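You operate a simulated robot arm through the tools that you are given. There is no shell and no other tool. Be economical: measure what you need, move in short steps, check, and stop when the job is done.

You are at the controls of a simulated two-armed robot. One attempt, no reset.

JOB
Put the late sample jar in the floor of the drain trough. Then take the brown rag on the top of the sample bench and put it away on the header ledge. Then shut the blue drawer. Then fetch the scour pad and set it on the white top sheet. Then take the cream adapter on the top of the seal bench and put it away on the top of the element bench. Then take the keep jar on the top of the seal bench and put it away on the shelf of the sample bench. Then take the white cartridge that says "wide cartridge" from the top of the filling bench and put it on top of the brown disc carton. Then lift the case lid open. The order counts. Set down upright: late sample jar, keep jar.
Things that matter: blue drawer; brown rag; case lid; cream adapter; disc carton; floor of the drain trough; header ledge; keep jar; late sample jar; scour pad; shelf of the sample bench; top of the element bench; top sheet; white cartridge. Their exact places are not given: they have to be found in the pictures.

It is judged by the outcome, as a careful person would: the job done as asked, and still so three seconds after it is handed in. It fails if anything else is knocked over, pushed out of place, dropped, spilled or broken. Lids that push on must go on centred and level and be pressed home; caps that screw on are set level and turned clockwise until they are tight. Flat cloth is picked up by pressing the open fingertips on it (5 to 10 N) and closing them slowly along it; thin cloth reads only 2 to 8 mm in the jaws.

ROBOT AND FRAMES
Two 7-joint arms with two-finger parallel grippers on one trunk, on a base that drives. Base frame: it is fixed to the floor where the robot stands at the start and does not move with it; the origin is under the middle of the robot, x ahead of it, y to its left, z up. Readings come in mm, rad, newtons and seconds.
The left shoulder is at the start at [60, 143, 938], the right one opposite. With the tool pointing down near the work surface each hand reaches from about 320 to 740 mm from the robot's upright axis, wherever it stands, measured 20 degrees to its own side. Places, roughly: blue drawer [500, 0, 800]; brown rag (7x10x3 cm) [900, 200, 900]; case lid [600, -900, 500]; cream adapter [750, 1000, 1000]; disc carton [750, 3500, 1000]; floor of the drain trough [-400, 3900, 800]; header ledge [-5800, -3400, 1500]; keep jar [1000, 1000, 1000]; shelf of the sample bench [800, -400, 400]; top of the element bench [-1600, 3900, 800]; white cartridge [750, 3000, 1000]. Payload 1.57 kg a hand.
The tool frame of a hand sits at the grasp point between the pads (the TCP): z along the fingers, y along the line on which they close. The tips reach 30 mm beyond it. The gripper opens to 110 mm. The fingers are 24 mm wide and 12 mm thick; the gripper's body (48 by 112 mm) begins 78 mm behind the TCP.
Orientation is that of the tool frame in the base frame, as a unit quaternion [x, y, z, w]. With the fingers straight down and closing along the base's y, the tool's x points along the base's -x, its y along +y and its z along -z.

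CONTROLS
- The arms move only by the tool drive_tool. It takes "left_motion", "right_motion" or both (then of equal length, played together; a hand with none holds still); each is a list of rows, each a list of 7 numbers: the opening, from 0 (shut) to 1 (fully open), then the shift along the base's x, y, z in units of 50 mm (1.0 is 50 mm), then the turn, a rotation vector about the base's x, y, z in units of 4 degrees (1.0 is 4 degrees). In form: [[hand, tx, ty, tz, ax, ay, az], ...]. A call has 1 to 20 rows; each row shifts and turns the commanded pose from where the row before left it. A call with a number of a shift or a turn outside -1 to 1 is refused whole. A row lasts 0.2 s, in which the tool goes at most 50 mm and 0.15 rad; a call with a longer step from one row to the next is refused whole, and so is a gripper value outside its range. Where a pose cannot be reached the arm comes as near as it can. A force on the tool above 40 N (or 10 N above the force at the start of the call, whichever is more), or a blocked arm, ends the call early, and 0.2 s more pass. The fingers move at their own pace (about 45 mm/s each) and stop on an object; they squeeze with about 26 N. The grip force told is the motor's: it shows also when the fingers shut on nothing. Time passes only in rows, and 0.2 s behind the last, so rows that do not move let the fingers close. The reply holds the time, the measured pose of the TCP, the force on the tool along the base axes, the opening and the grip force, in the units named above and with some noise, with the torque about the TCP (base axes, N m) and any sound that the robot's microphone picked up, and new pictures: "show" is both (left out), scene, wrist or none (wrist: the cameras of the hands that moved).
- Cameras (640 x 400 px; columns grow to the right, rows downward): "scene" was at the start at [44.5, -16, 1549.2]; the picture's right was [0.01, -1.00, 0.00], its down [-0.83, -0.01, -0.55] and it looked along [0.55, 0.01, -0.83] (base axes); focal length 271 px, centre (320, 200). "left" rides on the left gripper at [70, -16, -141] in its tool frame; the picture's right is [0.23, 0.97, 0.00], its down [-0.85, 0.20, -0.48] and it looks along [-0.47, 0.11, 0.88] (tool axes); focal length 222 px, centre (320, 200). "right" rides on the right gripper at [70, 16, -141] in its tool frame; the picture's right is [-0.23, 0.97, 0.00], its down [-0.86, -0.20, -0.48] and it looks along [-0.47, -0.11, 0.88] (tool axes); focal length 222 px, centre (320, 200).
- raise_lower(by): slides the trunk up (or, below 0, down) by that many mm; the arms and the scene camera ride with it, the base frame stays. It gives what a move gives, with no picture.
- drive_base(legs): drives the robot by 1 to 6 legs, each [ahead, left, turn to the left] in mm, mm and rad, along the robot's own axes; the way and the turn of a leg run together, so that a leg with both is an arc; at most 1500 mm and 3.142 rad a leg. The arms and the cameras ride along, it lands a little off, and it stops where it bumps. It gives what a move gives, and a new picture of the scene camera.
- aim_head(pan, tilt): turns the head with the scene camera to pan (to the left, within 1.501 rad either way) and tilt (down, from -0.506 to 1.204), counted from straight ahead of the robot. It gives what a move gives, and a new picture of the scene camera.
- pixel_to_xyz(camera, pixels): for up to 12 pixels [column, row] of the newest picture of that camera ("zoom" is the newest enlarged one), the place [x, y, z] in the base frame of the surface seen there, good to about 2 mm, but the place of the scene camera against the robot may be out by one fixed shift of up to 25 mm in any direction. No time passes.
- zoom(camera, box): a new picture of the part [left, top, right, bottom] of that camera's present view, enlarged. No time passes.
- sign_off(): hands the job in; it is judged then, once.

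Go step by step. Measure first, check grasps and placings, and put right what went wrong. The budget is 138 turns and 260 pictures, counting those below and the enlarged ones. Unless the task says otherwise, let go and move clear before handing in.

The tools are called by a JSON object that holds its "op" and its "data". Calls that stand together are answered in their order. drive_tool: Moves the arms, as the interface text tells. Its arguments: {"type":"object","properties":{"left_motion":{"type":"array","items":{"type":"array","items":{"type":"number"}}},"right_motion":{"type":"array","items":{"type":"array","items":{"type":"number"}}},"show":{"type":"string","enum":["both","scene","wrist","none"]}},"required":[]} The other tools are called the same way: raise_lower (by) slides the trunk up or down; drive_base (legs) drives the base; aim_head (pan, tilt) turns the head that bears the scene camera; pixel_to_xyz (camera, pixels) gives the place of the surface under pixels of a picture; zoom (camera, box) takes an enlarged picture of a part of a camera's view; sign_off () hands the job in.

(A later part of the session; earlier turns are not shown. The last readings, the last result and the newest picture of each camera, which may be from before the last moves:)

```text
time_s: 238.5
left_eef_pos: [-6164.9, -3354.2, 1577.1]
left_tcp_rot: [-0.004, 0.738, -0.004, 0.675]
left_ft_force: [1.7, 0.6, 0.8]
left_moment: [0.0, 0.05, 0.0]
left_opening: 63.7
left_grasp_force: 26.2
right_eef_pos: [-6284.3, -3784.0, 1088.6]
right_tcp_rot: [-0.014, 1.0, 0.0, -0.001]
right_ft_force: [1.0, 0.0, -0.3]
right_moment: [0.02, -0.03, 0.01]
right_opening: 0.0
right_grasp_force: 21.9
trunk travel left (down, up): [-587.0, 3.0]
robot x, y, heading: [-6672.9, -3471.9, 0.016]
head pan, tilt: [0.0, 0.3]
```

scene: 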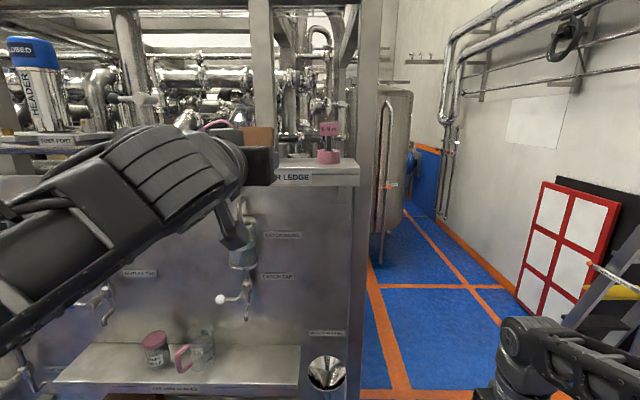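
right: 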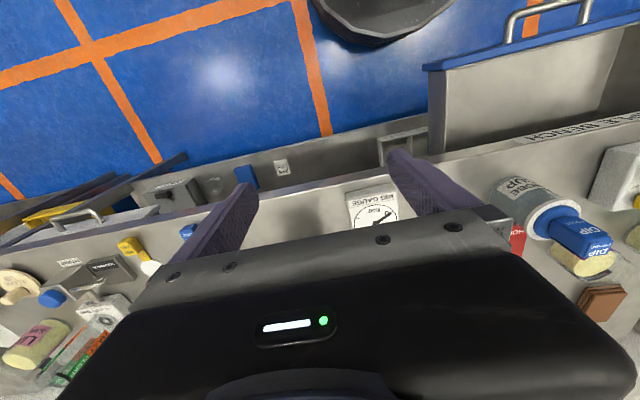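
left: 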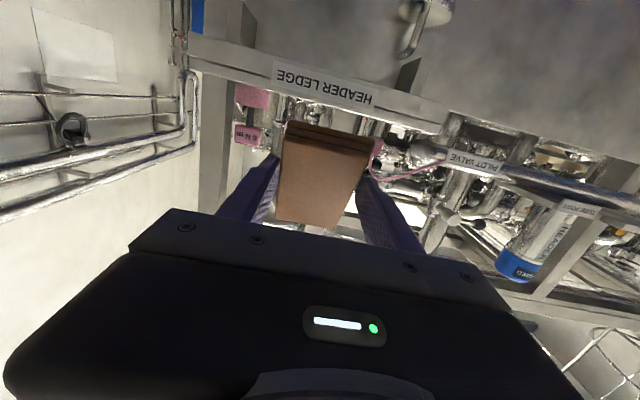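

The pose is reached. I measure the ledge's front edge and the plug and ring with the wrist camera.

{"op": "pixel_to_xyz", "data": {"camera": "left", "pixels": [[325, 83], [300, 103], [270, 96], [400, 113], [325, 100], [240, 85], [248, 97], [262, 108], [290, 115], [375, 150], [245, 137], [440, 125]]}}

{"op": "zoom", "data": {"camera": "left", "box": [180, 30, 500, 230]}}

```text
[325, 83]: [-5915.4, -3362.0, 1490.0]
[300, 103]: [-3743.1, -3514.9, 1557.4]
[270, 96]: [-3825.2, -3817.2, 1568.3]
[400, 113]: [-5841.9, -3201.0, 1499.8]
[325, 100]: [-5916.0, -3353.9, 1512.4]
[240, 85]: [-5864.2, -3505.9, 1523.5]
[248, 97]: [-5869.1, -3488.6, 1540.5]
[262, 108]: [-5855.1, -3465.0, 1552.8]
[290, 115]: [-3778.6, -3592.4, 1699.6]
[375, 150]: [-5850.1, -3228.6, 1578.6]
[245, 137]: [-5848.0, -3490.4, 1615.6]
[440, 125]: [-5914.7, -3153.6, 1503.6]
```

```text
2.00 times, centred on (340, 130) of left
```

zoom: 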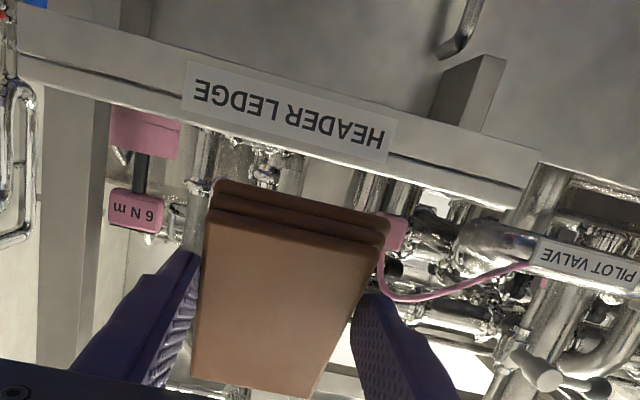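

The ledge front is at x=-5915, top z≈1520; free strip centre y≈-3352. I check the lower shelf in front of the panel before driving closer.

{"op": "pixel_to_xyz", "data": {"camera": "scene", "pixels": [[180, 390], [290, 385], [100, 380], [205, 345], [222, 300], [185, 360], [328, 375], [300, 345]]}}

{"op": "drive_tool", "data": {"left_motion": [[0, 0, 0.04, 0.3, 0, 0, 0], [0, 0, 0, 0.1, 0, 0, 0]], "show": "none"}}

```text
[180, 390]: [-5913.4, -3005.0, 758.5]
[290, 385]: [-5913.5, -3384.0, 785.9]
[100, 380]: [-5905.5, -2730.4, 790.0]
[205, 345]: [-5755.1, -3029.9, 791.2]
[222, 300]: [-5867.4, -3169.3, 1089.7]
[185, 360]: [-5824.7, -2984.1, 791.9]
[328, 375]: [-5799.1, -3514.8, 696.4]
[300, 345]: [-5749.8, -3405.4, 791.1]
```

```text
time_s: 239.1
left_eef_pos: [-6164.1, -3352.3, 1598.1]
left_tcp_rot: [-0.005, 0.738, -0.004, 0.675]
left_ft_force: [-0.9, 0.6, -0.1]
left_moment: [-0.02, 0.04, 0.03]
left_opening: 63.7
left_grasp_force: 26.5
right_eef_pos: [-6284.8, -3783.3, 1087.6]
right_tcp_rot: [-0.014, 1.0, 0.0, -0.002]
right_ft_force: [0.4, 0.4, 0.5]
right_moment: [0.02, 0.0, 0.0]
right_opening: 0.2
right_grasp_force: 21.7
trunk travel left (down, up): [-587.0, 3.0]
robot x, y, heading: [-6671.9, -3476.5, 0.015]
head pan, tilt: [0.0, 0.3]
```

Nothing protrudes beyond x≈-5915, so I drive 262 mm ahead.

{"op": "drive_base", "data": {"legs": [[262, -2, 0]]}}

{"op": "zoom", "data": {"camera": "left", "box": [160, 0, 480, 230]}}

```text
time_s: 241.0
left_eef_pos: [-5899.3, -3354.1, 1596.7]
left_tcp_rot: [-0.004, 0.738, -0.004, 0.675]
left_ft_force: [0.5, 0.3, -0.9]
left_moment: [0.01, 0.0, -0.01]
left_opening: 63.9
left_grasp_force: 25.9
right_eef_pos: [-6018.7, -3784.3, 1087.2]
right_tcp_rot: [-0.014, 1.0, 0.0, -0.001]
right_ft_force: [0.5, -0.5, -0.1]
right_moment: [-0.01, -0.03, -0.02]
right_opening: 0.0
right_grasp_force: 21.6
trunk travel left (down, up): [-587.0, 3.0]
robot x, y, heading: [-6405.8, -3472.6, 0.007]
head pan, tilt: [0.0, 0.3]
```

scene: 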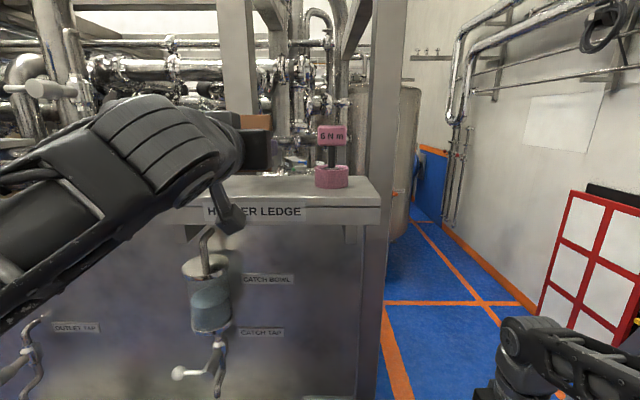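

```text
1.74 times, centred on (320, 115) of left
```

zoom: 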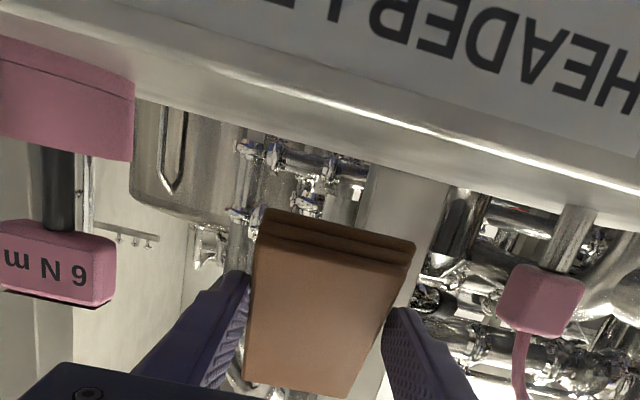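

The rag hangs between plug and ring with room on both sides. I lower it gently until it touches.

{"op": "drive_tool", "data": {"left_motion": [[0, 0, 0, -0.3, 0, 0, 0], [0, 0, 0, -0.15, 0, 0, 0], [0, 0, 0, -0.06, 0, 0, 0], [0, 0, 0, -0.06, 0, 0, 0], [0, 0, 0, 0, 0, 0, 0]]}}

```text
time_s: 242.2
left_eef_pos: [-5900.3, -3353.7, 1568.5]
left_tcp_rot: [-0.005, 0.738, -0.004, 0.674]
left_ft_force: [0.2, 0.2, 0.1]
left_moment: [0.0, -0.01, 0.0]
left_opening: 63.7
left_grasp_force: 25.8
right_eef_pos: [-6021.2, -3783.8, 1087.9]
right_tcp_rot: [-0.014, 1.0, 0.0, -0.001]
right_ft_force: [-0.1, -0.6, 0.5]
right_moment: [0.01, 0.03, 0.04]
right_opening: 0.0
right_grasp_force: 21.4
trunk travel left (down, up): [-587.0, 3.0]
robot x, y, heading: [-6408.1, -3473.1, 0.014]
head pan, tilt: [0.0, 0.3]
```

scene: 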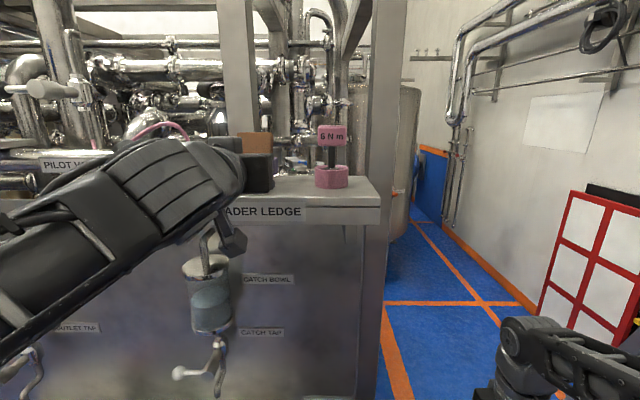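
left: 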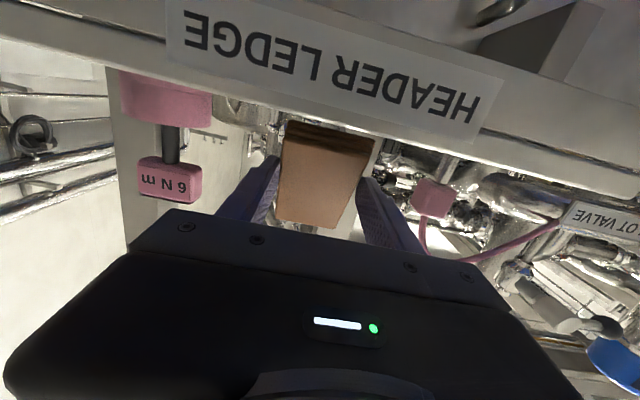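

No contact yet. I measure the gap between rag edge and ledge edge.

{"op": "pixel_to_xyz", "data": {"camera": "left", "pixels": [[325, 120], [330, 128], [325, 150], [325, 105], [325, 95], [350, 112], [300, 200], [150, 118], [430, 175]]}}

{"op": "zoom", "data": {"camera": "left", "box": [240, 70, 400, 170]}}

```text
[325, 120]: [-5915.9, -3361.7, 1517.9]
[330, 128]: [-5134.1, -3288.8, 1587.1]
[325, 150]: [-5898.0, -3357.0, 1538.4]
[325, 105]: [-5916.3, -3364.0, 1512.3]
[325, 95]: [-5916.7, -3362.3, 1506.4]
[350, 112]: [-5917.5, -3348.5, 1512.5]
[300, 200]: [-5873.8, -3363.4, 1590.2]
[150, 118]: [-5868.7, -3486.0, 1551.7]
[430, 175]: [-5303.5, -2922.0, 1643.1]
```

```text
4.00 times, centred on (320, 120) of left
```

zoom: 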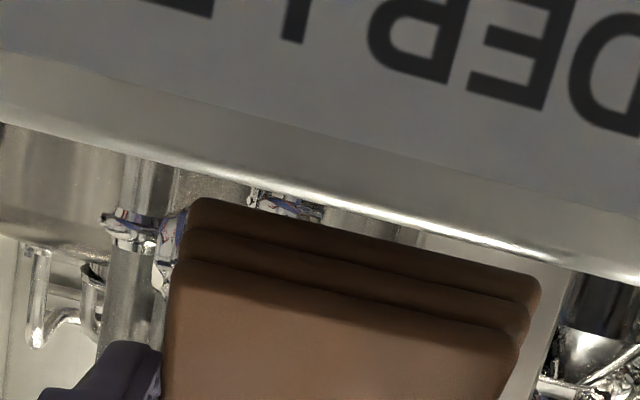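

About 8–10 mm of gap remains. I lower on in small steps.

{"op": "drive_tool", "data": {"left_motion": [[0, 0, 0, -0.1, 0, 0, 0], [0, 0, 0, -0.06, 0, 0, 0], [0, 0, 0, -0.04, 0, 0, 0], [0, 0, 0, 0, 0, 0, 0]], "show": "wrist"}}

```text
time_s: 243.2
left_eef_pos: [-5902.0, -3353.2, 1563.0]
left_tcp_rot: [-0.004, 0.735, -0.005, 0.678]
left_ft_force: [7.9, 0.8, 29.7]
left_moment: [0.38, -0.94, -0.05]
left_opening: 63.7
left_grasp_force: 26.4
right_eef_pos: [-6021.3, -3783.6, 1088.1]
right_tcp_rot: [-0.013, 1.0, 0.0, -0.001]
right_ft_force: [-0.6, -0.6, -0.1]
right_moment: [0.03, -0.01, -0.02]
right_opening: 0.0
right_grasp_force: 21.4
trunk travel left (down, up): [-587.0, 3.0]
robot x, y, heading: [-6404.6, -3473.3, 0.008]
head pan, tilt: [0.0, 0.3]
```

left: 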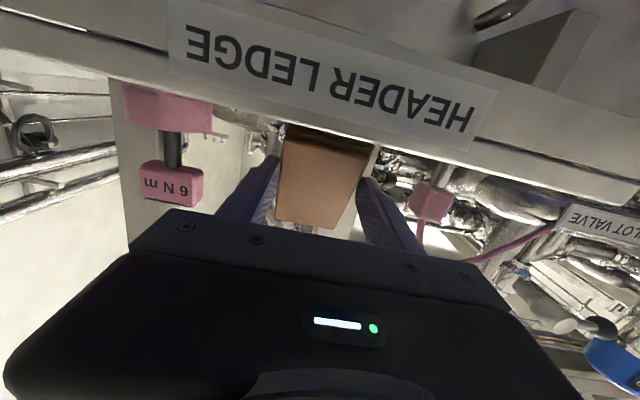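

Contact at 30 N. I ease up a few mm, tip the rag slightly further forward, and release it so it lies down forward on the ledge.

{"op": "drive_tool", "data": {"left_motion": [[0, 0.1, 0, 0.1, 0, 0.7, 0], [0, 0.1, 0, 0, 0, 0.7, 0], [0, 0, 0, 0, 0, 0.7, 0], [0.62, 0, 0, 0, 0, 0, 0], [0.68, 0, 0, 0, 0, 0, 0], [0.75, 0, 0, 0, 0, 0, 0], [0.75, 0, 0, 0, 0, 0, 0], [0.75, 0, 0, 0, 0, 0, 0]]}}

```text
time_s: 245.0
left_eef_pos: [-5890.6, -3353.0, 1564.0]
left_tcp_rot: [-0.005, 0.786, -0.004, 0.618]
left_ft_force: [0.0, 0.3, 0.1]
left_moment: [0.0, -0.01, 0.01]
left_opening: 82.6
left_grasp_force: 0.0
right_eef_pos: [-6020.7, -3784.0, 1087.6]
right_tcp_rot: [-0.013, 1.0, 0.0, -0.001]
right_ft_force: [-0.6, -1.2, 0.4]
right_moment: [-0.01, 0.01, 0.02]
right_opening: 0.0
right_grasp_force: 21.4
trunk travel left (down, up): [-587.0, 3.0]
robot x, y, heading: [-6404.7, -3473.3, 0.012]
head pan, tilt: [0.0, 0.3]
```

scene: 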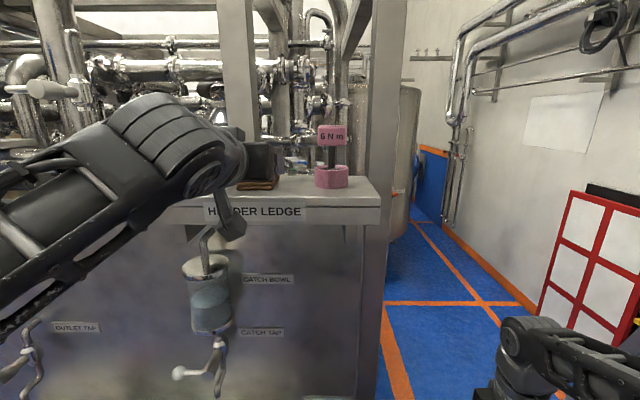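
left: 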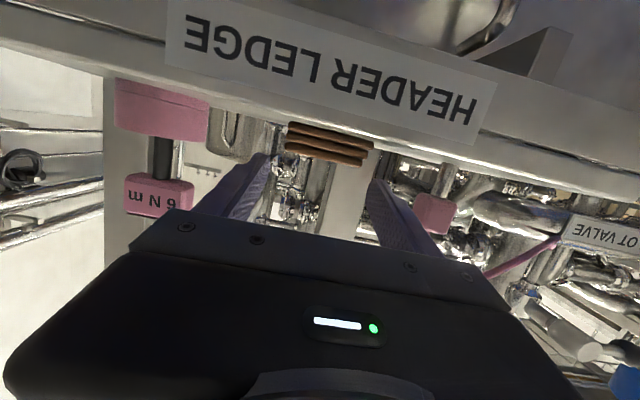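

The rag now lies flat on the ledge. I back the base straight off and check it.

{"op": "drive_base", "data": {"legs": [[-330, 0, 0]]}}

{"op": "zoom", "data": {"camera": "scene", "box": [150, 100, 400, 256]}}

```text
time_s: 247.2
left_eef_pos: [-6225.0, -3356.5, 1564.5]
left_tcp_rot: [-0.004, 0.785, -0.005, 0.62]
left_ft_force: [0.0, 1.4, 0.6]
left_moment: [-0.05, 0.02, -0.03]
left_opening: 82.5
left_grasp_force: 0.0
right_eef_pos: [-6357.1, -3787.3, 1088.7]
right_tcp_rot: [-0.013, 1.0, 0.0, 0.0]
right_ft_force: [-0.5, -0.1, 0.5]
right_moment: [0.04, -0.06, 0.03]
right_opening: 0.0
right_grasp_force: 21.1
trunk travel left (down, up): [-587.0, 3.0]
robot x, y, heading: [-6739.2, -3475.7, 0.003]
head pan, tilt: [0.0, 0.3]
```

scene: 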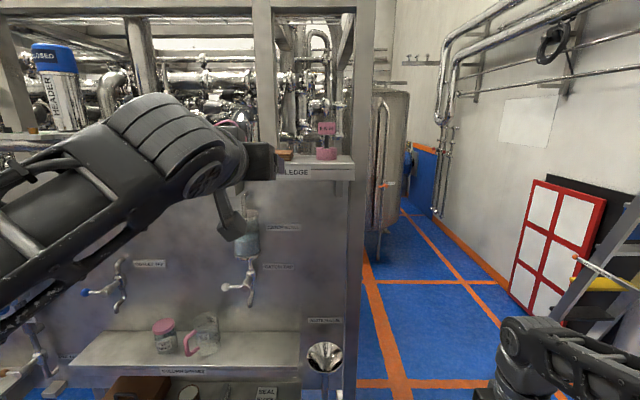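

```text
2.56 times, centred on (275, 178) of scene
```

zoom: 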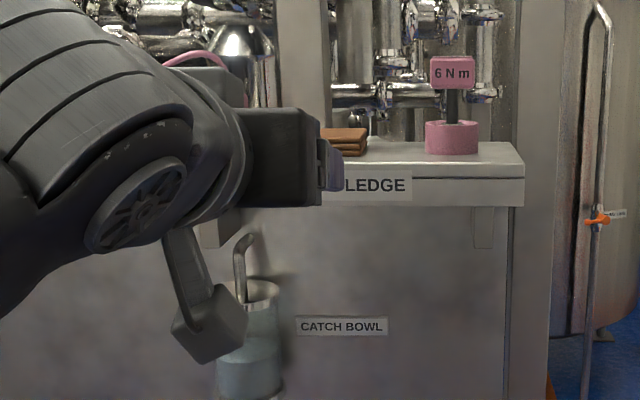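

The rag rests flat and well inside the ledge. I lower the left arm back to a travel pose.

{"op": "drive_tool", "data": {"left_motion": [[0.7, 0, 0, -1, 0, 0, 0], [0.7, 0, 0, -1, 0, 0, 0], [0.7, 0, 0, -1, 0, 0, 0], [0.7, 0, 0, -0.35, 0, 1, 0], [0.7, 0, 0, -0.35, 0, 1, 0], [0.7, 0, 0, -0.35, 0, 1, 0], [0.7, 0, 0, -0.35, 0, 1, 0], [0.7, 0, 0, -0.35, 0, 1, 0], [0.7, 0, 0, -0.35, 0, 1, 0], [0.7, 0, 0, -0.35, 0, 1, 0], [0.7, 0, 0, -0.35, 0, 1, 0], [0.7, 0, 0, -0.35, 0, 1, 0], [0.7, 0, 0, -0.35, 0, 1, 0], [0.7, 0, 0, -0.35, 0, 1, 0], [0.7, 0, 0, -0.35, 0, 1, 0], [0.7, 0, 0, -0.35, 0, 1, 0], [0.7, 0, 0, -0.35, 0, 1, 0], [0.7, 0, 0, -0.35, 0, 1, 0], [0.7, -0.5, 0, -0.35, 0, 1, 0], [0.7, -0.5, 0, -0.35, 0, 1, 0]], "show": "none"}}

{"op": "drive_base", "data": {"legs": [[0, 0, 1.571], [0, -290, 0], [1300, 0, 0], [1300, 0, 0]]}}

```text
time_s: 251.4
left_eef_pos: [-6273.3, -3356.4, 1116.5]
left_tcp_rot: [-0.005, 0.997, -0.002, 0.073]
left_ft_force: [0.2, -0.5, -0.1]
left_moment: [0.02, 0.06, -0.01]
left_opening: 77.0
left_grasp_force: 0.1
right_eef_pos: [-6355.6, -3787.2, 1088.6]
right_tcp_rot: [-0.012, 1.0, 0.0, 0.0]
right_ft_force: [-1.1, -0.3, 0.3]
right_moment: [-0.02, 0.03, 0.01]
right_opening: 0.0
right_grasp_force: 21.1
trunk travel left (down, up): [-587.0, 3.0]
robot x, y, heading: [-6740.9, -3480.5, 0.005]
head pan, tilt: [0.0, 0.3]
```

```text
time_s: 269.5
left_eef_pos: [-6566.3, -394.7, 1116.3]
left_tcp_rot: [-0.703, 0.707, 0.05, 0.053]
left_ft_force: [0.3, 0.3, 0.4]
left_moment: [-0.03, 0.01, 0.03]
left_opening: 77.0
left_grasp_force: 0.2
right_eef_pos: [-6137.0, -482.7, 1088.0]
right_tcp_rot: [0.71, -0.704, 0.001, 0.0]
right_ft_force: [0.3, 0.3, 0.3]
right_moment: [-0.05, -0.01, -0.01]
right_opening: 0.0
right_grasp_force: 20.9
trunk travel left (down, up): [-587.0, 3.0]
robot x, y, heading: [-6452.5, -863.1, 1.563]
head pan, tilt: [0.0, 0.3]
```

scene: 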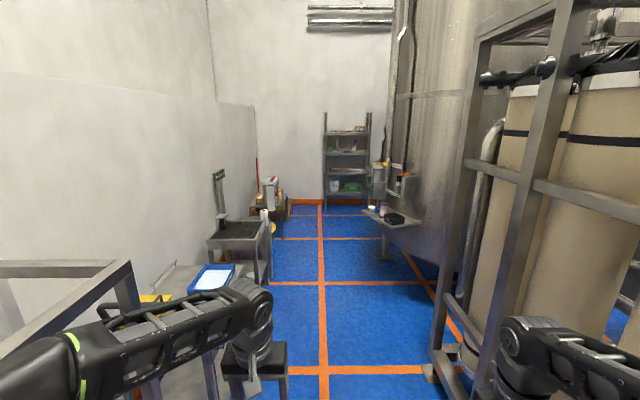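

The aisle ahead is clear. I continue to y≈2900, turn to face +x, shift to y≈3340 and start ahead.

{"op": "drive_base", "data": {"legs": [[1255, -5, 0.008], [1255, 0, 0], [1255, 0, 0], [0, 0, -1.571], [0, 440, 0]]}}

```text
time_s: 294.0
left_eef_pos: [-6154.8, 3541.9, 1116.4]
left_tcp_rot: [-0.038, 0.997, -0.001, 0.074]
left_ft_force: [0.0, -0.6, -0.5]
left_moment: [-0.03, 0.02, 0.02]
left_opening: 76.9
left_grasp_force: 0.0
right_eef_pos: [-6210.6, 3106.1, 1088.1]
right_tcp_rot: [-0.044, 0.999, 0.0, -0.001]
right_ft_force: [0.0, 0.1, 0.2]
right_moment: [-0.01, -0.02, 0.03]
right_opening: 0.0
right_grasp_force: 21.1
trunk travel left (down, up): [-587.0, 3.0]
robot x, y, heading: [-6612.1, 3392.3, 0.074]
head pan, tilt: [0.0, 0.3]
```

scene: 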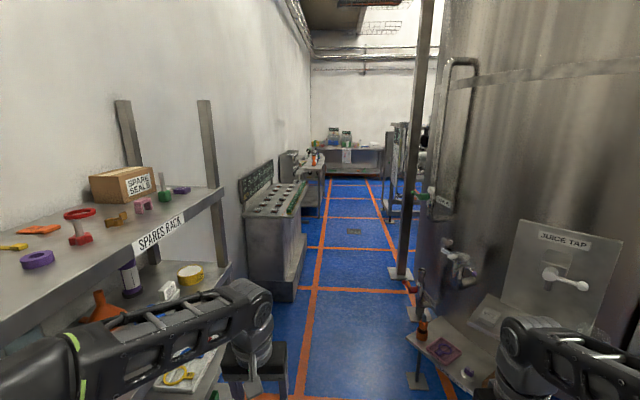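

I straighten up and drive back along the corridor.

{"op": "drive_base", "data": {"legs": [[0, -45, -0.074], [1400, 0, 0], [700, 0, 0], [0, -130, 0], [1300, 0, 0]]}}

```text
time_s: 312.0
left_eef_pos: [-2739.8, 3308.9, 1115.2]
left_tcp_rot: [-0.005, 0.997, -0.003, 0.074]
left_ft_force: [-0.1, 0.3, 0.0]
left_moment: [0.0, 0.01, 0.01]
left_opening: 77.0
left_grasp_force: 0.0
right_eef_pos: [-2822.7, 2878.5, 1088.0]
right_tcp_rot: [-0.012, 1.0, 0.0, -0.001]
right_ft_force: [0.5, 0.4, 1.1]
right_moment: [0.04, -0.01, -0.02]
right_opening: 0.0
right_grasp_force: 21.2
trunk travel left (down, up): [-587.0, 3.0]
robot x, y, heading: [-3206.6, 3187.6, 0.004]
head pan, tilt: [0.0, 0.3]
```

scene: 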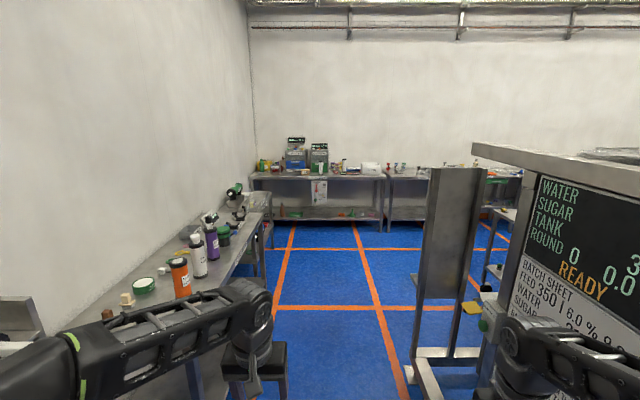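

I drive on to x≈-420 and then strafe back to the sample bench, to y≈-100 for the drawer.

{"op": "drive_base", "data": {"legs": [[1400, 0, 0], [1390, 0, 0], [0, -1500, 0], [0, -1500, 0], [0, -270, 0]]}}

{"op": "aim_head", "data": {"pan": 0.1, "tilt": 0.7}}

```text
time_s: 341.0
left_eef_pos: [149.4, 114.0, 1115.7]
left_tcp_rot: [-0.02, 0.997, 0.0, 0.074]
left_ft_force: [0.0, -1.0, -0.5]
left_moment: [0.06, -0.03, -0.01]
left_opening: 77.0
left_grasp_force: 0.2
right_eef_pos: [79.7, -318.6, 1088.5]
right_tcp_rot: [-0.027, 1.0, 0.0, -0.001]
right_ft_force: [0.3, -0.1, 0.1]
right_moment: [0.03, 0.0, -0.01]
right_opening: 0.0
right_grasp_force: 21.2
trunk travel left (down, up): [-587.0, 3.0]
robot x, y, heading: [-312.2, -19.1, 0.035]
head pan, tilt: [0.0, 0.3]
```

scene: 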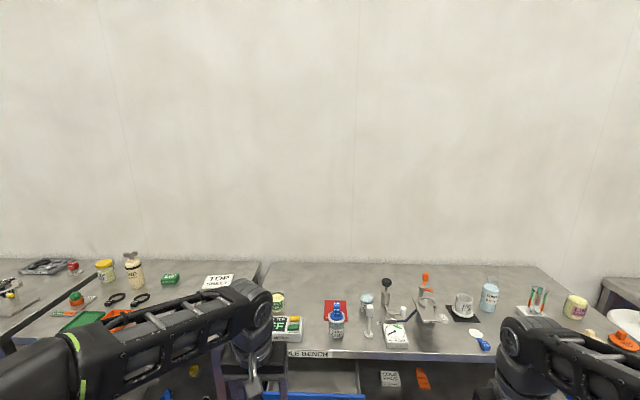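

```text
time_s: 341.9
left_eef_pos: [149.9, 114.9, 1117.4]
left_tcp_rot: [-0.02, 0.997, -0.001, 0.074]
left_ft_force: [0.0, -0.2, -0.3]
left_moment: [-0.05, 0.03, 0.03]
left_opening: 76.7
left_grasp_force: 0.0
right_eef_pos: [80.2, -317.2, 1087.4]
right_tcp_rot: [-0.027, 1.0, 0.0, -0.001]
right_ft_force: [-1.4, 0.2, 0.2]
right_moment: [0.0, -0.02, 0.01]
right_opening: 0.1
right_grasp_force: 21.4
trunk travel left (down, up): [-587.0, 3.0]
robot x, y, heading: [-311.3, -18.7, 0.037]
head pan, tilt: [0.099, 0.7]
```

scene: 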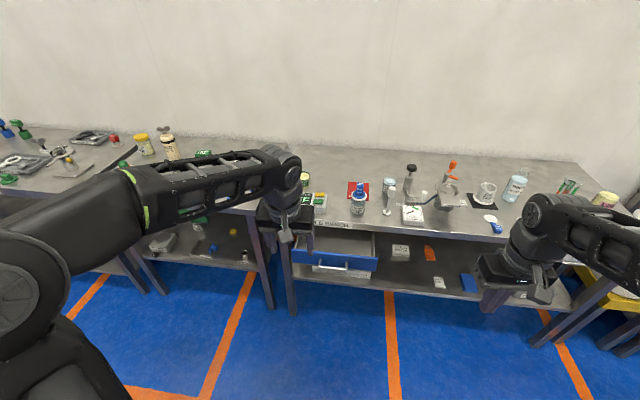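

I square up, close the left fist and lower it to z≈797 at y≈25, still short of the drawer, to look.

{"op": "drive_base", "data": {"legs": [[60, 0, -0.037]]}}

{"op": "drive_tool", "data": {"left_motion": [[0, 0, -0.25, -0.9, 0, 1, 0], [0, 0, -0.25, -0.9, 0, 1, 0], [0, 0, -0.25, -0.9, 0, 0, 0], [0, 0, -0.25, -0.9, 0, 0, 0], [0, 0, -0.25, -0.9, 0, 0, 0], [0, 0, -0.25, -0.9, 0, 0, 0], [0, 0, -0.25, -0.9, 0, 0, 0], [0, 0, 0, 0, 0, 0, 0]]}}

```text
time_s: 342.8
left_eef_pos: [215.9, 98.2, 1116.1]
left_tcp_rot: [-0.001, 0.997, -0.003, 0.074]
left_ft_force: [0.9, 0.9, 0.5]
left_moment: [0.05, 0.04, -0.05]
left_opening: 76.7
left_grasp_force: 0.3
right_eef_pos: [130.7, -330.9, 1086.2]
right_tcp_rot: [-0.008, 1.0, 0.0, -0.002]
right_ft_force: [0.9, -0.9, 0.5]
right_moment: [0.04, 0.05, 0.0]
right_opening: 0.0
right_grasp_force: 21.4
trunk travel left (down, up): [-587.0, 3.0]
robot x, y, heading: [-251.4, -20.9, -0.007]
head pan, tilt: [0.099, 0.7]
```

scene: 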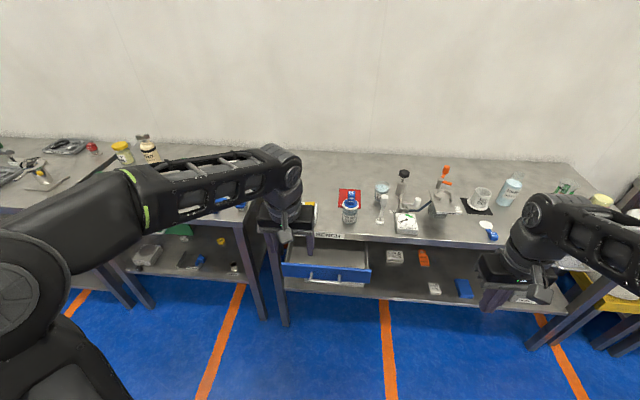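

```text
time_s: 344.6
left_eef_pos: [213.9, 12.8, 800.6]
left_tcp_rot: [-0.001, 1.0, -0.002, 0.005]
left_ft_force: [0.5, 1.2, -1.1]
left_moment: [0.01, 0.01, 0.0]
left_opening: 0.1
left_grasp_force: 21.4
right_eef_pos: [130.4, -331.3, 1087.5]
right_tcp_rot: [-0.008, 1.0, -0.001, -0.001]
right_ft_force: [0.4, -0.1, -0.8]
right_moment: [0.01, 0.01, 0.0]
right_opening: 0.2
right_grasp_force: 21.5
trunk travel left (down, up): [-587.0, 3.0]
robot x, y, heading: [-251.4, -17.3, 0.001]
head pan, tilt: [0.099, 0.7]
```

scene: 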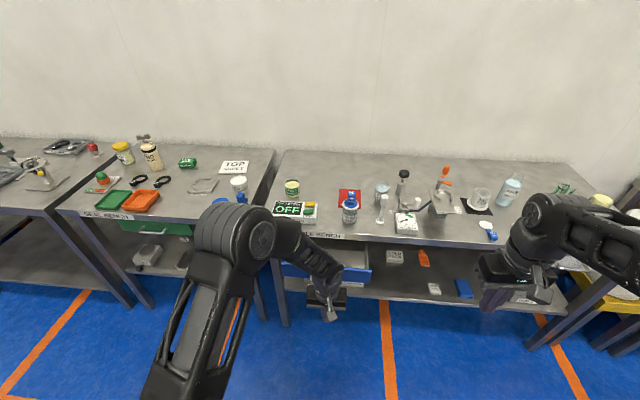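
left: 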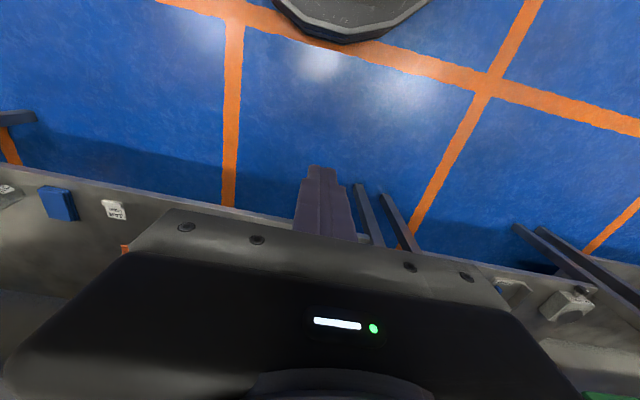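

The hand is at (214,13,801), level with the drawer front. I move to y=30, drive 80 mm ahead, and then push with the arm.

{"op": "drive_base", "data": {"legs": [[80, 18, 0]]}}

{"op": "drive_tool", "data": {"left_motion": [[0, 0.5, 0, 0, 0, 0, 0], [0, 0.4, 0, 0, 0, 0, 0], [0, 0.4, 0, 0, 0, 0, 0], [0, 0.4, 0, 0, 0, 0, 0], [0, 0.4, 0, 0, 0, 0, 0], [0, 0.4, 0, 0, 0, 0, 0], [0, 0.4, 0, 0, 0, 0, 0], [0, 0.3, 0, 0, 0, 0, 0]]}}

```text
time_s: 345.7
left_eef_pos: [295.3, 29.7, 800.8]
left_tcp_rot: [-0.001, 1.0, -0.003, 0.003]
left_ft_force: [0.0, 0.4, -0.1]
left_moment: [-0.01, 0.02, 0.01]
left_opening: 0.0
left_grasp_force: 21.3
right_eef_pos: [212.2, -313.6, 1088.0]
right_tcp_rot: [-0.008, 1.0, 0.001, -0.001]
right_ft_force: [0.3, 0.2, 0.1]
right_moment: [-0.01, 0.01, -0.01]
right_opening: 0.3
right_grasp_force: 20.9
trunk travel left (down, up): [-587.0, 3.0]
robot x, y, heading: [-173.7, 0.1, -0.0]
head pan, tilt: [0.099, 0.7]
```

scene: 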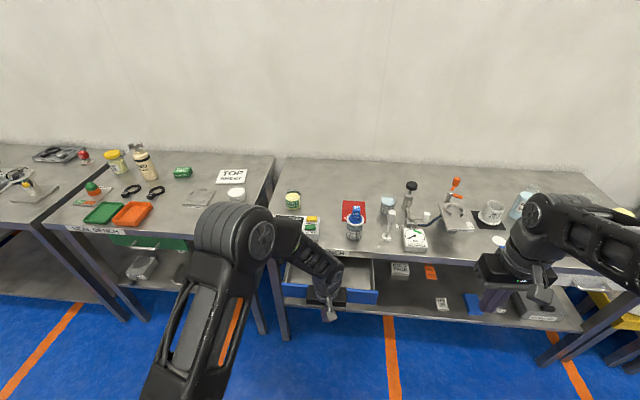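

```text
time_s: 347.5
left_eef_pos: [453.8, 31.3, 801.0]
left_tcp_rot: [-0.001, 1.0, -0.002, 0.004]
left_ft_force: [-0.7, -0.6, -0.6]
left_moment: [0.03, 0.0, -0.01]
left_opening: 0.0
left_grasp_force: 21.3
right_eef_pos: [210.6, -314.5, 1087.9]
right_tcp_rot: [-0.008, 1.0, 0.0, -0.001]
right_ft_force: [-0.6, 0.0, -0.4]
right_moment: [0.02, 0.02, 0.03]
right_opening: 0.2
right_grasp_force: 21.3
trunk travel left (down, up): [-587.0, 3.0]
robot x, y, heading: [-173.2, 0.2, -0.001]
head pan, tilt: [0.099, 0.7]
```

scene: 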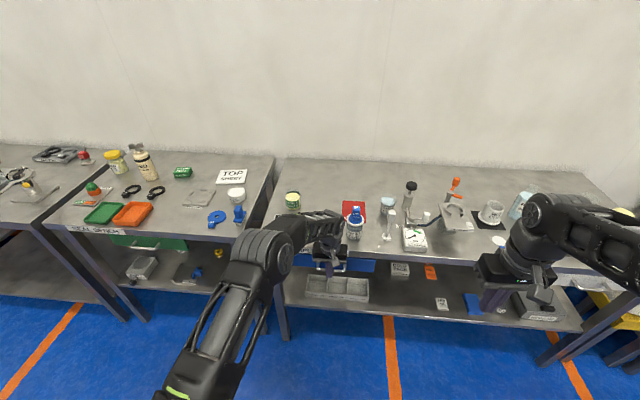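
left: 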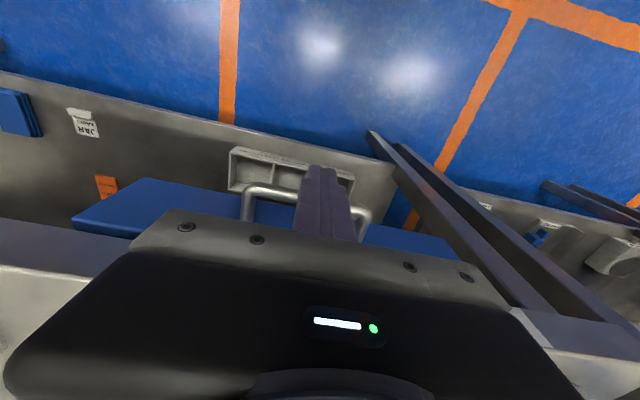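

The drawer is going in; I push on in small steps until it stops.

{"op": "drive_tool", "data": {"left_motion": [[0, 0.2, 0, 0, 0, 0, 0], [0, 0.2, 0, 0, 0, 0, 0], [0, 0.2, 0, 0, 0, 0, 0], [0, 0.2, 0, 0, 0, 0, 0]], "show": "wrist"}}

```text
time_s: 348.2
left_eef_pos: [465.2, 29.3, 796.1]
left_tcp_rot: [0.0, 1.0, 0.0, -0.012]
left_ft_force: [-15.7, 0.1, 6.1]
left_moment: [0.01, 0.14, -0.06]
left_opening: 0.1
left_grasp_force: 21.2
right_eef_pos: [209.7, -313.5, 1086.5]
right_tcp_rot: [-0.009, 1.0, 0.0, -0.001]
right_ft_force: [1.0, -0.5, -0.7]
right_moment: [-0.03, 0.01, -0.03]
right_opening: 0.0
right_grasp_force: 21.0
trunk travel left (down, up): [-587.0, 3.0]
robot x, y, heading: [-172.9, 1.2, 0.002]
head pan, tilt: [0.099, 0.7]
stopped in row 3 (left hand): the force on the tool passed its limit (the readings are from after the stop); the commanded pose is now the measured one
```

left: 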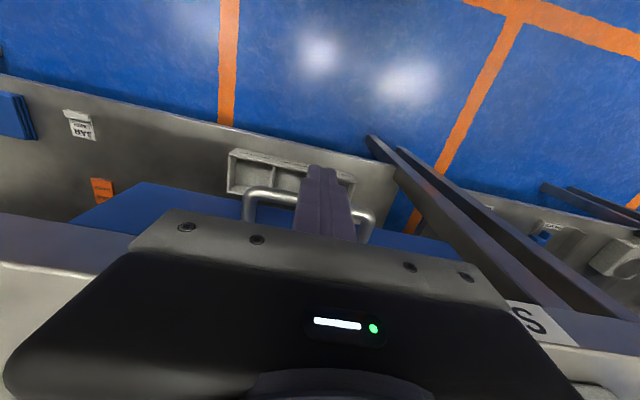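

It stopped with ≈40 N. I draw back and inspect whether the front is flush.

{"op": "drive_tool", "data": {"left_motion": [[0, -0.6, 0, 0, 0, 0, 0], [0, -0.8, 0, 0, 0, 0, 0], [0, -0.8, 0, 0.1, 0, 0, 0]], "show": "wrist"}}

{"op": "pixel_to_xyz", "data": {"camera": "left", "pixels": [[200, 210], [420, 235], [180, 200], [270, 195], [130, 250], [440, 260], [60, 240]]}}

```text
time_s: 349.0
left_eef_pos: [359.1, 30.0, 803.5]
left_tcp_rot: [-0.002, 1.0, -0.002, -0.006]
left_ft_force: [-0.9, 0.1, 0.3]
left_moment: [-0.04, -0.02, -0.01]
left_opening: 0.0
left_grasp_force: 21.6
right_eef_pos: [209.1, -313.8, 1088.5]
right_tcp_rot: [-0.009, 1.0, -0.001, -0.001]
right_ft_force: [-1.3, 0.3, 0.1]
right_moment: [-0.01, -0.01, -0.01]
right_opening: 0.0
right_grasp_force: 21.0
trunk travel left (down, up): [-587.0, 3.0]
robot x, y, heading: [-169.5, 1.5, 0.002]
head pan, tilt: [0.099, 0.7]
```

left: 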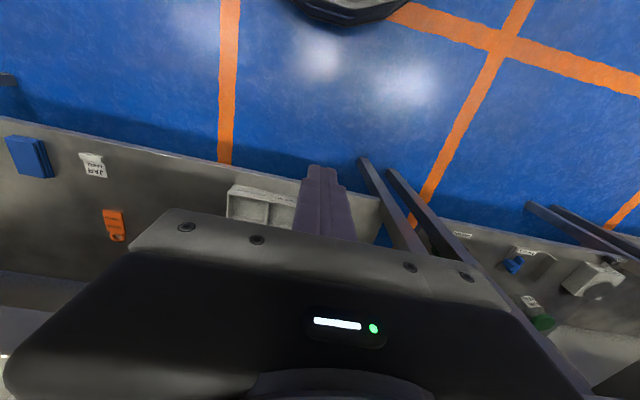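

```text
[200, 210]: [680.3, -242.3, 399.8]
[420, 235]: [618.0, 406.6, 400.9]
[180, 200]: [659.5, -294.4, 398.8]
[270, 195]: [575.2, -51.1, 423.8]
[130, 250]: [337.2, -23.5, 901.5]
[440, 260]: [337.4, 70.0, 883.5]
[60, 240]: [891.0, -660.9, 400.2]
```

The gripper hides the drawer; I raise the hand, back away and look with the head.

{"op": "drive_tool", "data": {"left_motion": [[0, -0.7, 0.3, 0.6, 0, 0, 0], [0, 0, 0.3, 0.9, 0, 0, 0], [0, 0, 0.3, 0.9, 0, 0, 0], [0, 0, 0.3, 0.9, 0, 0, 0], [0, 0, 0.3, 0.9, 0, 0, 0], [0, 0, 0.3, 0.9, 0, 0, 0]], "show": "none"}}

{"op": "drive_base", "data": {"legs": [[-250, 0, 0]]}}

{"op": "zoom", "data": {"camera": "scene", "box": [230, 190, 450, 320]}}

```text
time_s: 350.4
left_eef_pos: [320.3, 120.8, 1058.9]
left_tcp_rot: [-0.001, 1.0, -0.001, -0.008]
left_ft_force: [0.0, 0.3, 0.5]
left_moment: [-0.02, -0.05, -0.01]
left_opening: 0.0
left_grasp_force: 21.3
right_eef_pos: [209.3, -313.4, 1087.2]
right_tcp_rot: [-0.008, 1.0, 0.0, -0.001]
right_ft_force: [-1.2, 0.0, 0.1]
right_moment: [-0.03, -0.02, 0.02]
right_opening: 0.1
right_grasp_force: 21.5
trunk travel left (down, up): [-587.0, 3.0]
robot x, y, heading: [-174.8, 1.3, -0.001]
head pan, tilt: [0.099, 0.7]
```

```text
time_s: 352.2
left_eef_pos: [72.7, 120.3, 1059.2]
left_tcp_rot: [0.0, 1.0, -0.002, -0.007]
left_ft_force: [-1.6, 0.3, 0.0]
left_moment: [0.0, -0.03, -0.03]
left_opening: 0.0
left_grasp_force: 21.1
right_eef_pos: [-40.4, -313.7, 1088.2]
right_tcp_rot: [-0.008, 1.0, 0.0, -0.001]
right_ft_force: [-0.5, 0.8, -0.2]
right_moment: [0.02, -0.06, -0.02]
right_opening: 0.2
right_grasp_force: 21.1
trunk travel left (down, up): [-587.0, 3.0]
robot x, y, heading: [-416.0, 1.3, -0.002]
head pan, tilt: [0.099, 0.7]
```

scene: 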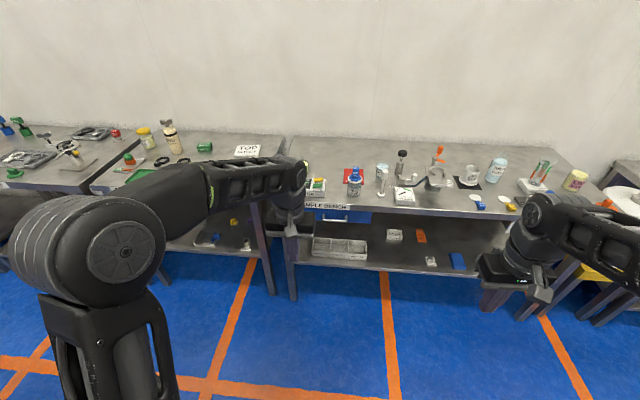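

```text
2.91 times, centred on (340, 255) of scene
```

zoom: 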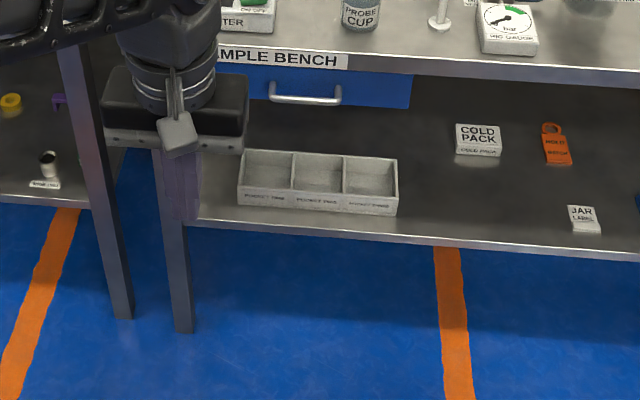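

The drawer front is under the bench edge. I measure both, plus the scour pad at (205,147), top sheet at (248,150), cream adapter and keep jar on the seal bench.

{"op": "pixel_to_xyz", "data": {"camera": "scene", "pixels": [[368, 217], [330, 217], [368, 209], [360, 206], [205, 147], [248, 150], [236, 154], [262, 147], [145, 140], [170, 140]]}}

{"op": "zoom", "data": {"camera": "scene", "box": [0, 90, 290, 270]}}

```text
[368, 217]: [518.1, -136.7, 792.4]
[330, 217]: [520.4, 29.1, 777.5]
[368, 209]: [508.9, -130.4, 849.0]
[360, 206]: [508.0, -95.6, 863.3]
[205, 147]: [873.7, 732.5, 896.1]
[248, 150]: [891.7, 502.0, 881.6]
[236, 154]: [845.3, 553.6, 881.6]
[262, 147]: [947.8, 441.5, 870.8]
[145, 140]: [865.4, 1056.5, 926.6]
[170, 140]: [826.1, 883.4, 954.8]
```

```text
2.21 times, centred on (145, 180) of scene
```

zoom: 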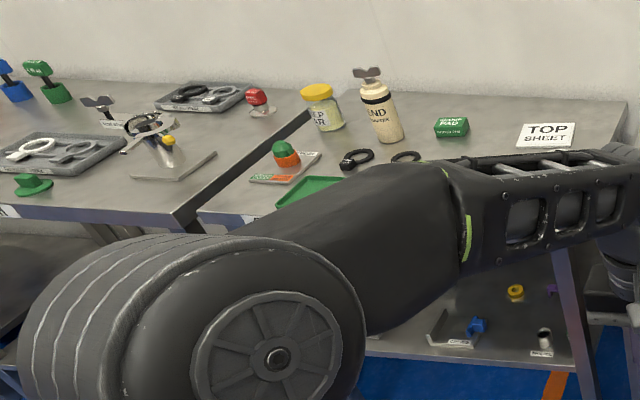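

The drawer is shut (front recessed just behind the bench edge). Now I go to the seal bench for the scour pad at about (872,758).

{"op": "drive_base", "data": {"legs": [[0, 640, 0], [540, 0, 0]]}}

{"op": "drive_tool", "data": {"left_motion": [[1, 0.5, 0, 0, 0, -1, 0], [1, 0.5, 0, 0, 0, -1, 0], [1, 0, 0, 0, 0, -1, 0], [1, 0, 0, 0, 0, -1, 0], [1, 0, 0, 0, 0, -1, 0], [1, 0, 0, 0, 0, -0.5, 0]]}}

```text
time_s: 358.4
left_eef_pos: [592.5, 764.8, 1057.3]
left_tcp_rot: [-0.004, 1.0, -0.001, -0.009]
left_ft_force: [0.1, 0.3, -0.1]
left_moment: [-0.02, -0.02, -0.02]
left_opening: 0.0
left_grasp_force: 21.2
right_eef_pos: [484.4, 329.4, 1087.7]
right_tcp_rot: [-0.011, 1.0, 0.0, 0.0]
right_ft_force: [0.4, -0.7, -0.3]
right_moment: [0.01, 0.01, 0.01]
right_opening: 0.0
right_grasp_force: 21.4
trunk travel left (down, up): [-587.0, 3.0]
robot x, y, heading: [102.0, 643.8, 0.005]
head pan, tilt: [0.099, 0.7]
```

scene: 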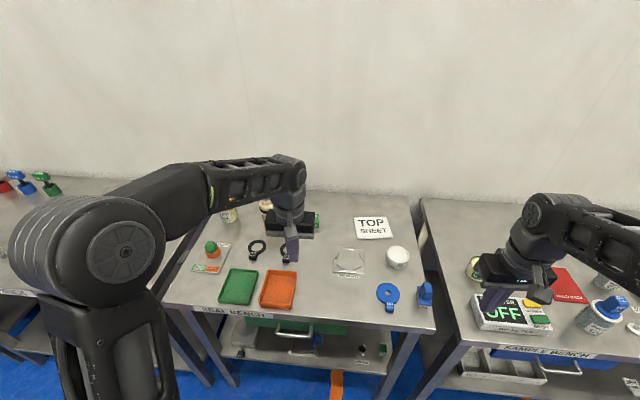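

```text
time_s: 359.8
left_eef_pos: [641.4, 764.5, 1057.6]
left_tcp_rot: [-0.002, 0.983, -0.003, 0.184]
left_ft_force: [0.5, 0.0, -1.2]
left_moment: [-0.02, 0.0, 0.02]
left_opening: 110.1
left_grasp_force: 0.0
right_eef_pos: [483.0, 330.2, 1087.6]
right_tcp_rot: [-0.011, 1.0, 0.0, -0.001]
right_ft_force: [0.3, 0.1, 0.4]
right_moment: [-0.02, -0.01, 0.01]
right_opening: 0.0
right_grasp_force: 21.5
trunk travel left (down, up): [-587.0, 3.0]
robot x, y, heading: [103.2, 643.7, 0.001]
head pan, tilt: [0.099, 0.7]
```

scene: 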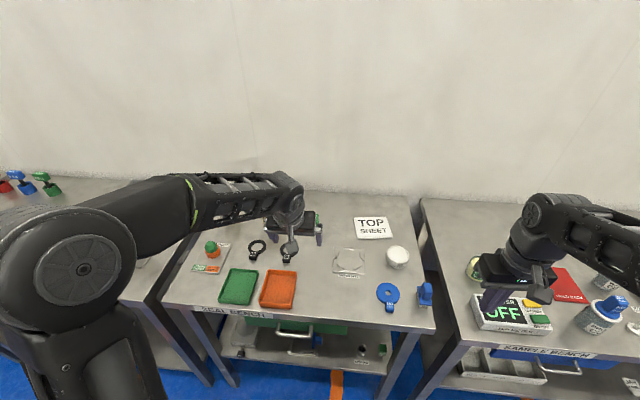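
left: 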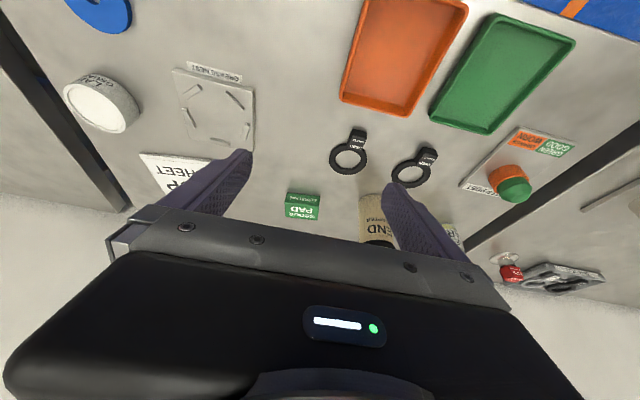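

The pad is at left (302,207), next to the bottle at (375,220). I measure and zoom.

{"op": "zoom", "data": {"camera": "left", "box": [260, 150, 480, 260]}}

{"op": "pixel_to_xyz", "data": {"camera": "left", "pixels": [[289, 193], [320, 195], [285, 216], [318, 219], [302, 210], [302, 200], [362, 200], [375, 210], [160, 180], [185, 170], [150, 155], [205, 165]]}}

```text
2.91 times, centred on (370, 205) of left
```

zoom: 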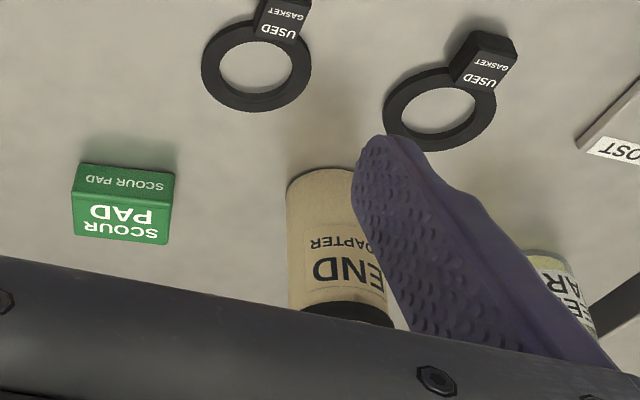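

```text
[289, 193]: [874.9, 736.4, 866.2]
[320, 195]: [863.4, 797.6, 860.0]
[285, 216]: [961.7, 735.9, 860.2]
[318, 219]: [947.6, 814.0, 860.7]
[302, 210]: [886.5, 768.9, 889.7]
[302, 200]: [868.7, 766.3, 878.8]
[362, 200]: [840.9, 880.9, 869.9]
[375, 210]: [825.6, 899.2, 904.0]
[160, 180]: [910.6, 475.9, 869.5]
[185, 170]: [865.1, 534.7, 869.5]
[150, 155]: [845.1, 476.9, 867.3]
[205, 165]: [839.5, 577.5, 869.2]
```

The pad is about y 736–800, front x 866, top z 890; the sheet spans x≈840–950, y≈476–577, z 869. I go to hover over the pad.

{"op": "drive_tool", "data": {"left_motion": [[1, 0.8, 0.02, -0.3, 0, 0, 0], [1, 0.8, 0.02, -0.3, 0, 0, 0], [1, 0.8, 0.02, -0.3, 0, 0, 0], [1, 0.8, 0, -0.3, 0, 0, 0], [1, 0.8, 0, -0.3, 0, 0, 0], [1, 0.75, 0, -0.3, 0, 0, 0], [1, 0, 0, 0, 0, 0, 0]], "show": "wrist"}}

{"op": "pixel_to_xyz", "data": {"camera": "left", "pixels": [[320, 110], [320, 130], [320, 150], [320, 170], [320, 185], [280, 140], [360, 140]]}}

```text
time_s: 361.4
left_eef_pos: [878.2, 765.6, 969.2]
left_tcp_rot: [-0.003, 0.983, -0.001, 0.182]
left_ft_force: [0.2, -0.5, -0.1]
left_moment: [0.01, -0.02, 0.0]
left_opening: 110.1
left_grasp_force: 0.1
right_eef_pos: [482.5, 330.6, 1088.5]
right_tcp_rot: [-0.01, 1.0, 0.0, -0.001]
right_ft_force: [0.3, -0.2, 0.3]
right_moment: [-0.01, -0.02, 0.01]
right_opening: 0.0
right_grasp_force: 21.8
trunk travel left (down, up): [-587.0, 3.0]
robot x, y, heading: [97.0, 642.1, 0.005]
head pan, tilt: [0.099, 0.7]
```

left: 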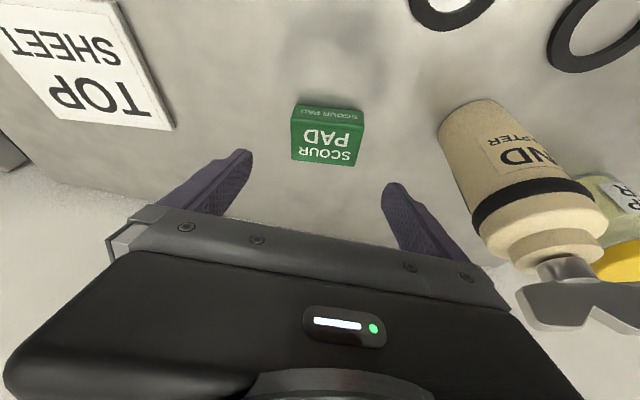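

```text
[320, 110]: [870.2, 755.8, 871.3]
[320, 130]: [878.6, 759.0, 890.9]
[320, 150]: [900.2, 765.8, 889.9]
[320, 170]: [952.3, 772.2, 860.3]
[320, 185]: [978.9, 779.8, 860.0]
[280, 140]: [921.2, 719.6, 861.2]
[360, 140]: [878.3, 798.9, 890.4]
```

The pad's centre is (892,766). I descend to z≈897 and close.

{"op": "drive_tool", "data": {"left_motion": [[1, 0.1, 0, -0.5, 0, 0, 0], [1, 0, 0, -0.5, 0, 0, 0], [1, 0, 0, -0.3, 0, 0, 0], [1, 0, 0, -0.14, 0, 0, 0], [0, 0, 0, 0, 0, 0, 0], [0, 0, 0, 0, 0, 0, 0], [0, 0, 0, 0, 0, 0, 0], [0, 0, 0, 0, 0, 0, 0], [0, 0, 0, 0, 0, 0, 0], [0, 0, 0, 0, 0, 0, 0], [0, 0, 0, 0.2, 0, 0, 0], [0, 0, 0, 0.4, 0, 0, 0], [0, 0, 0, 0.5, 0, 0, 0]], "show": "wrist"}}

```text
time_s: 364.2
left_eef_pos: [884.1, 768.9, 950.5]
left_tcp_rot: [-0.002, 0.983, -0.002, 0.183]
left_ft_force: [-0.8, -0.1, -0.1]
left_moment: [0.0, -0.05, 0.02]
left_opening: 68.5
left_grasp_force: 26.0
right_eef_pos: [483.4, 329.9, 1087.5]
right_tcp_rot: [-0.011, 1.0, 0.0, -0.001]
right_ft_force: [-0.1, 0.5, -0.6]
right_moment: [0.01, -0.04, -0.02]
right_opening: 0.3
right_grasp_force: 21.1
trunk travel left (down, up): [-587.0, 3.0]
robot x, y, heading: [101.9, 640.6, 0.003]
head pan, tilt: [0.099, 0.7]
```

left: 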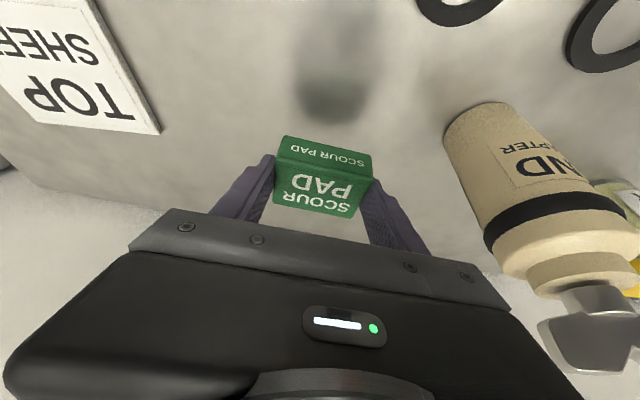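

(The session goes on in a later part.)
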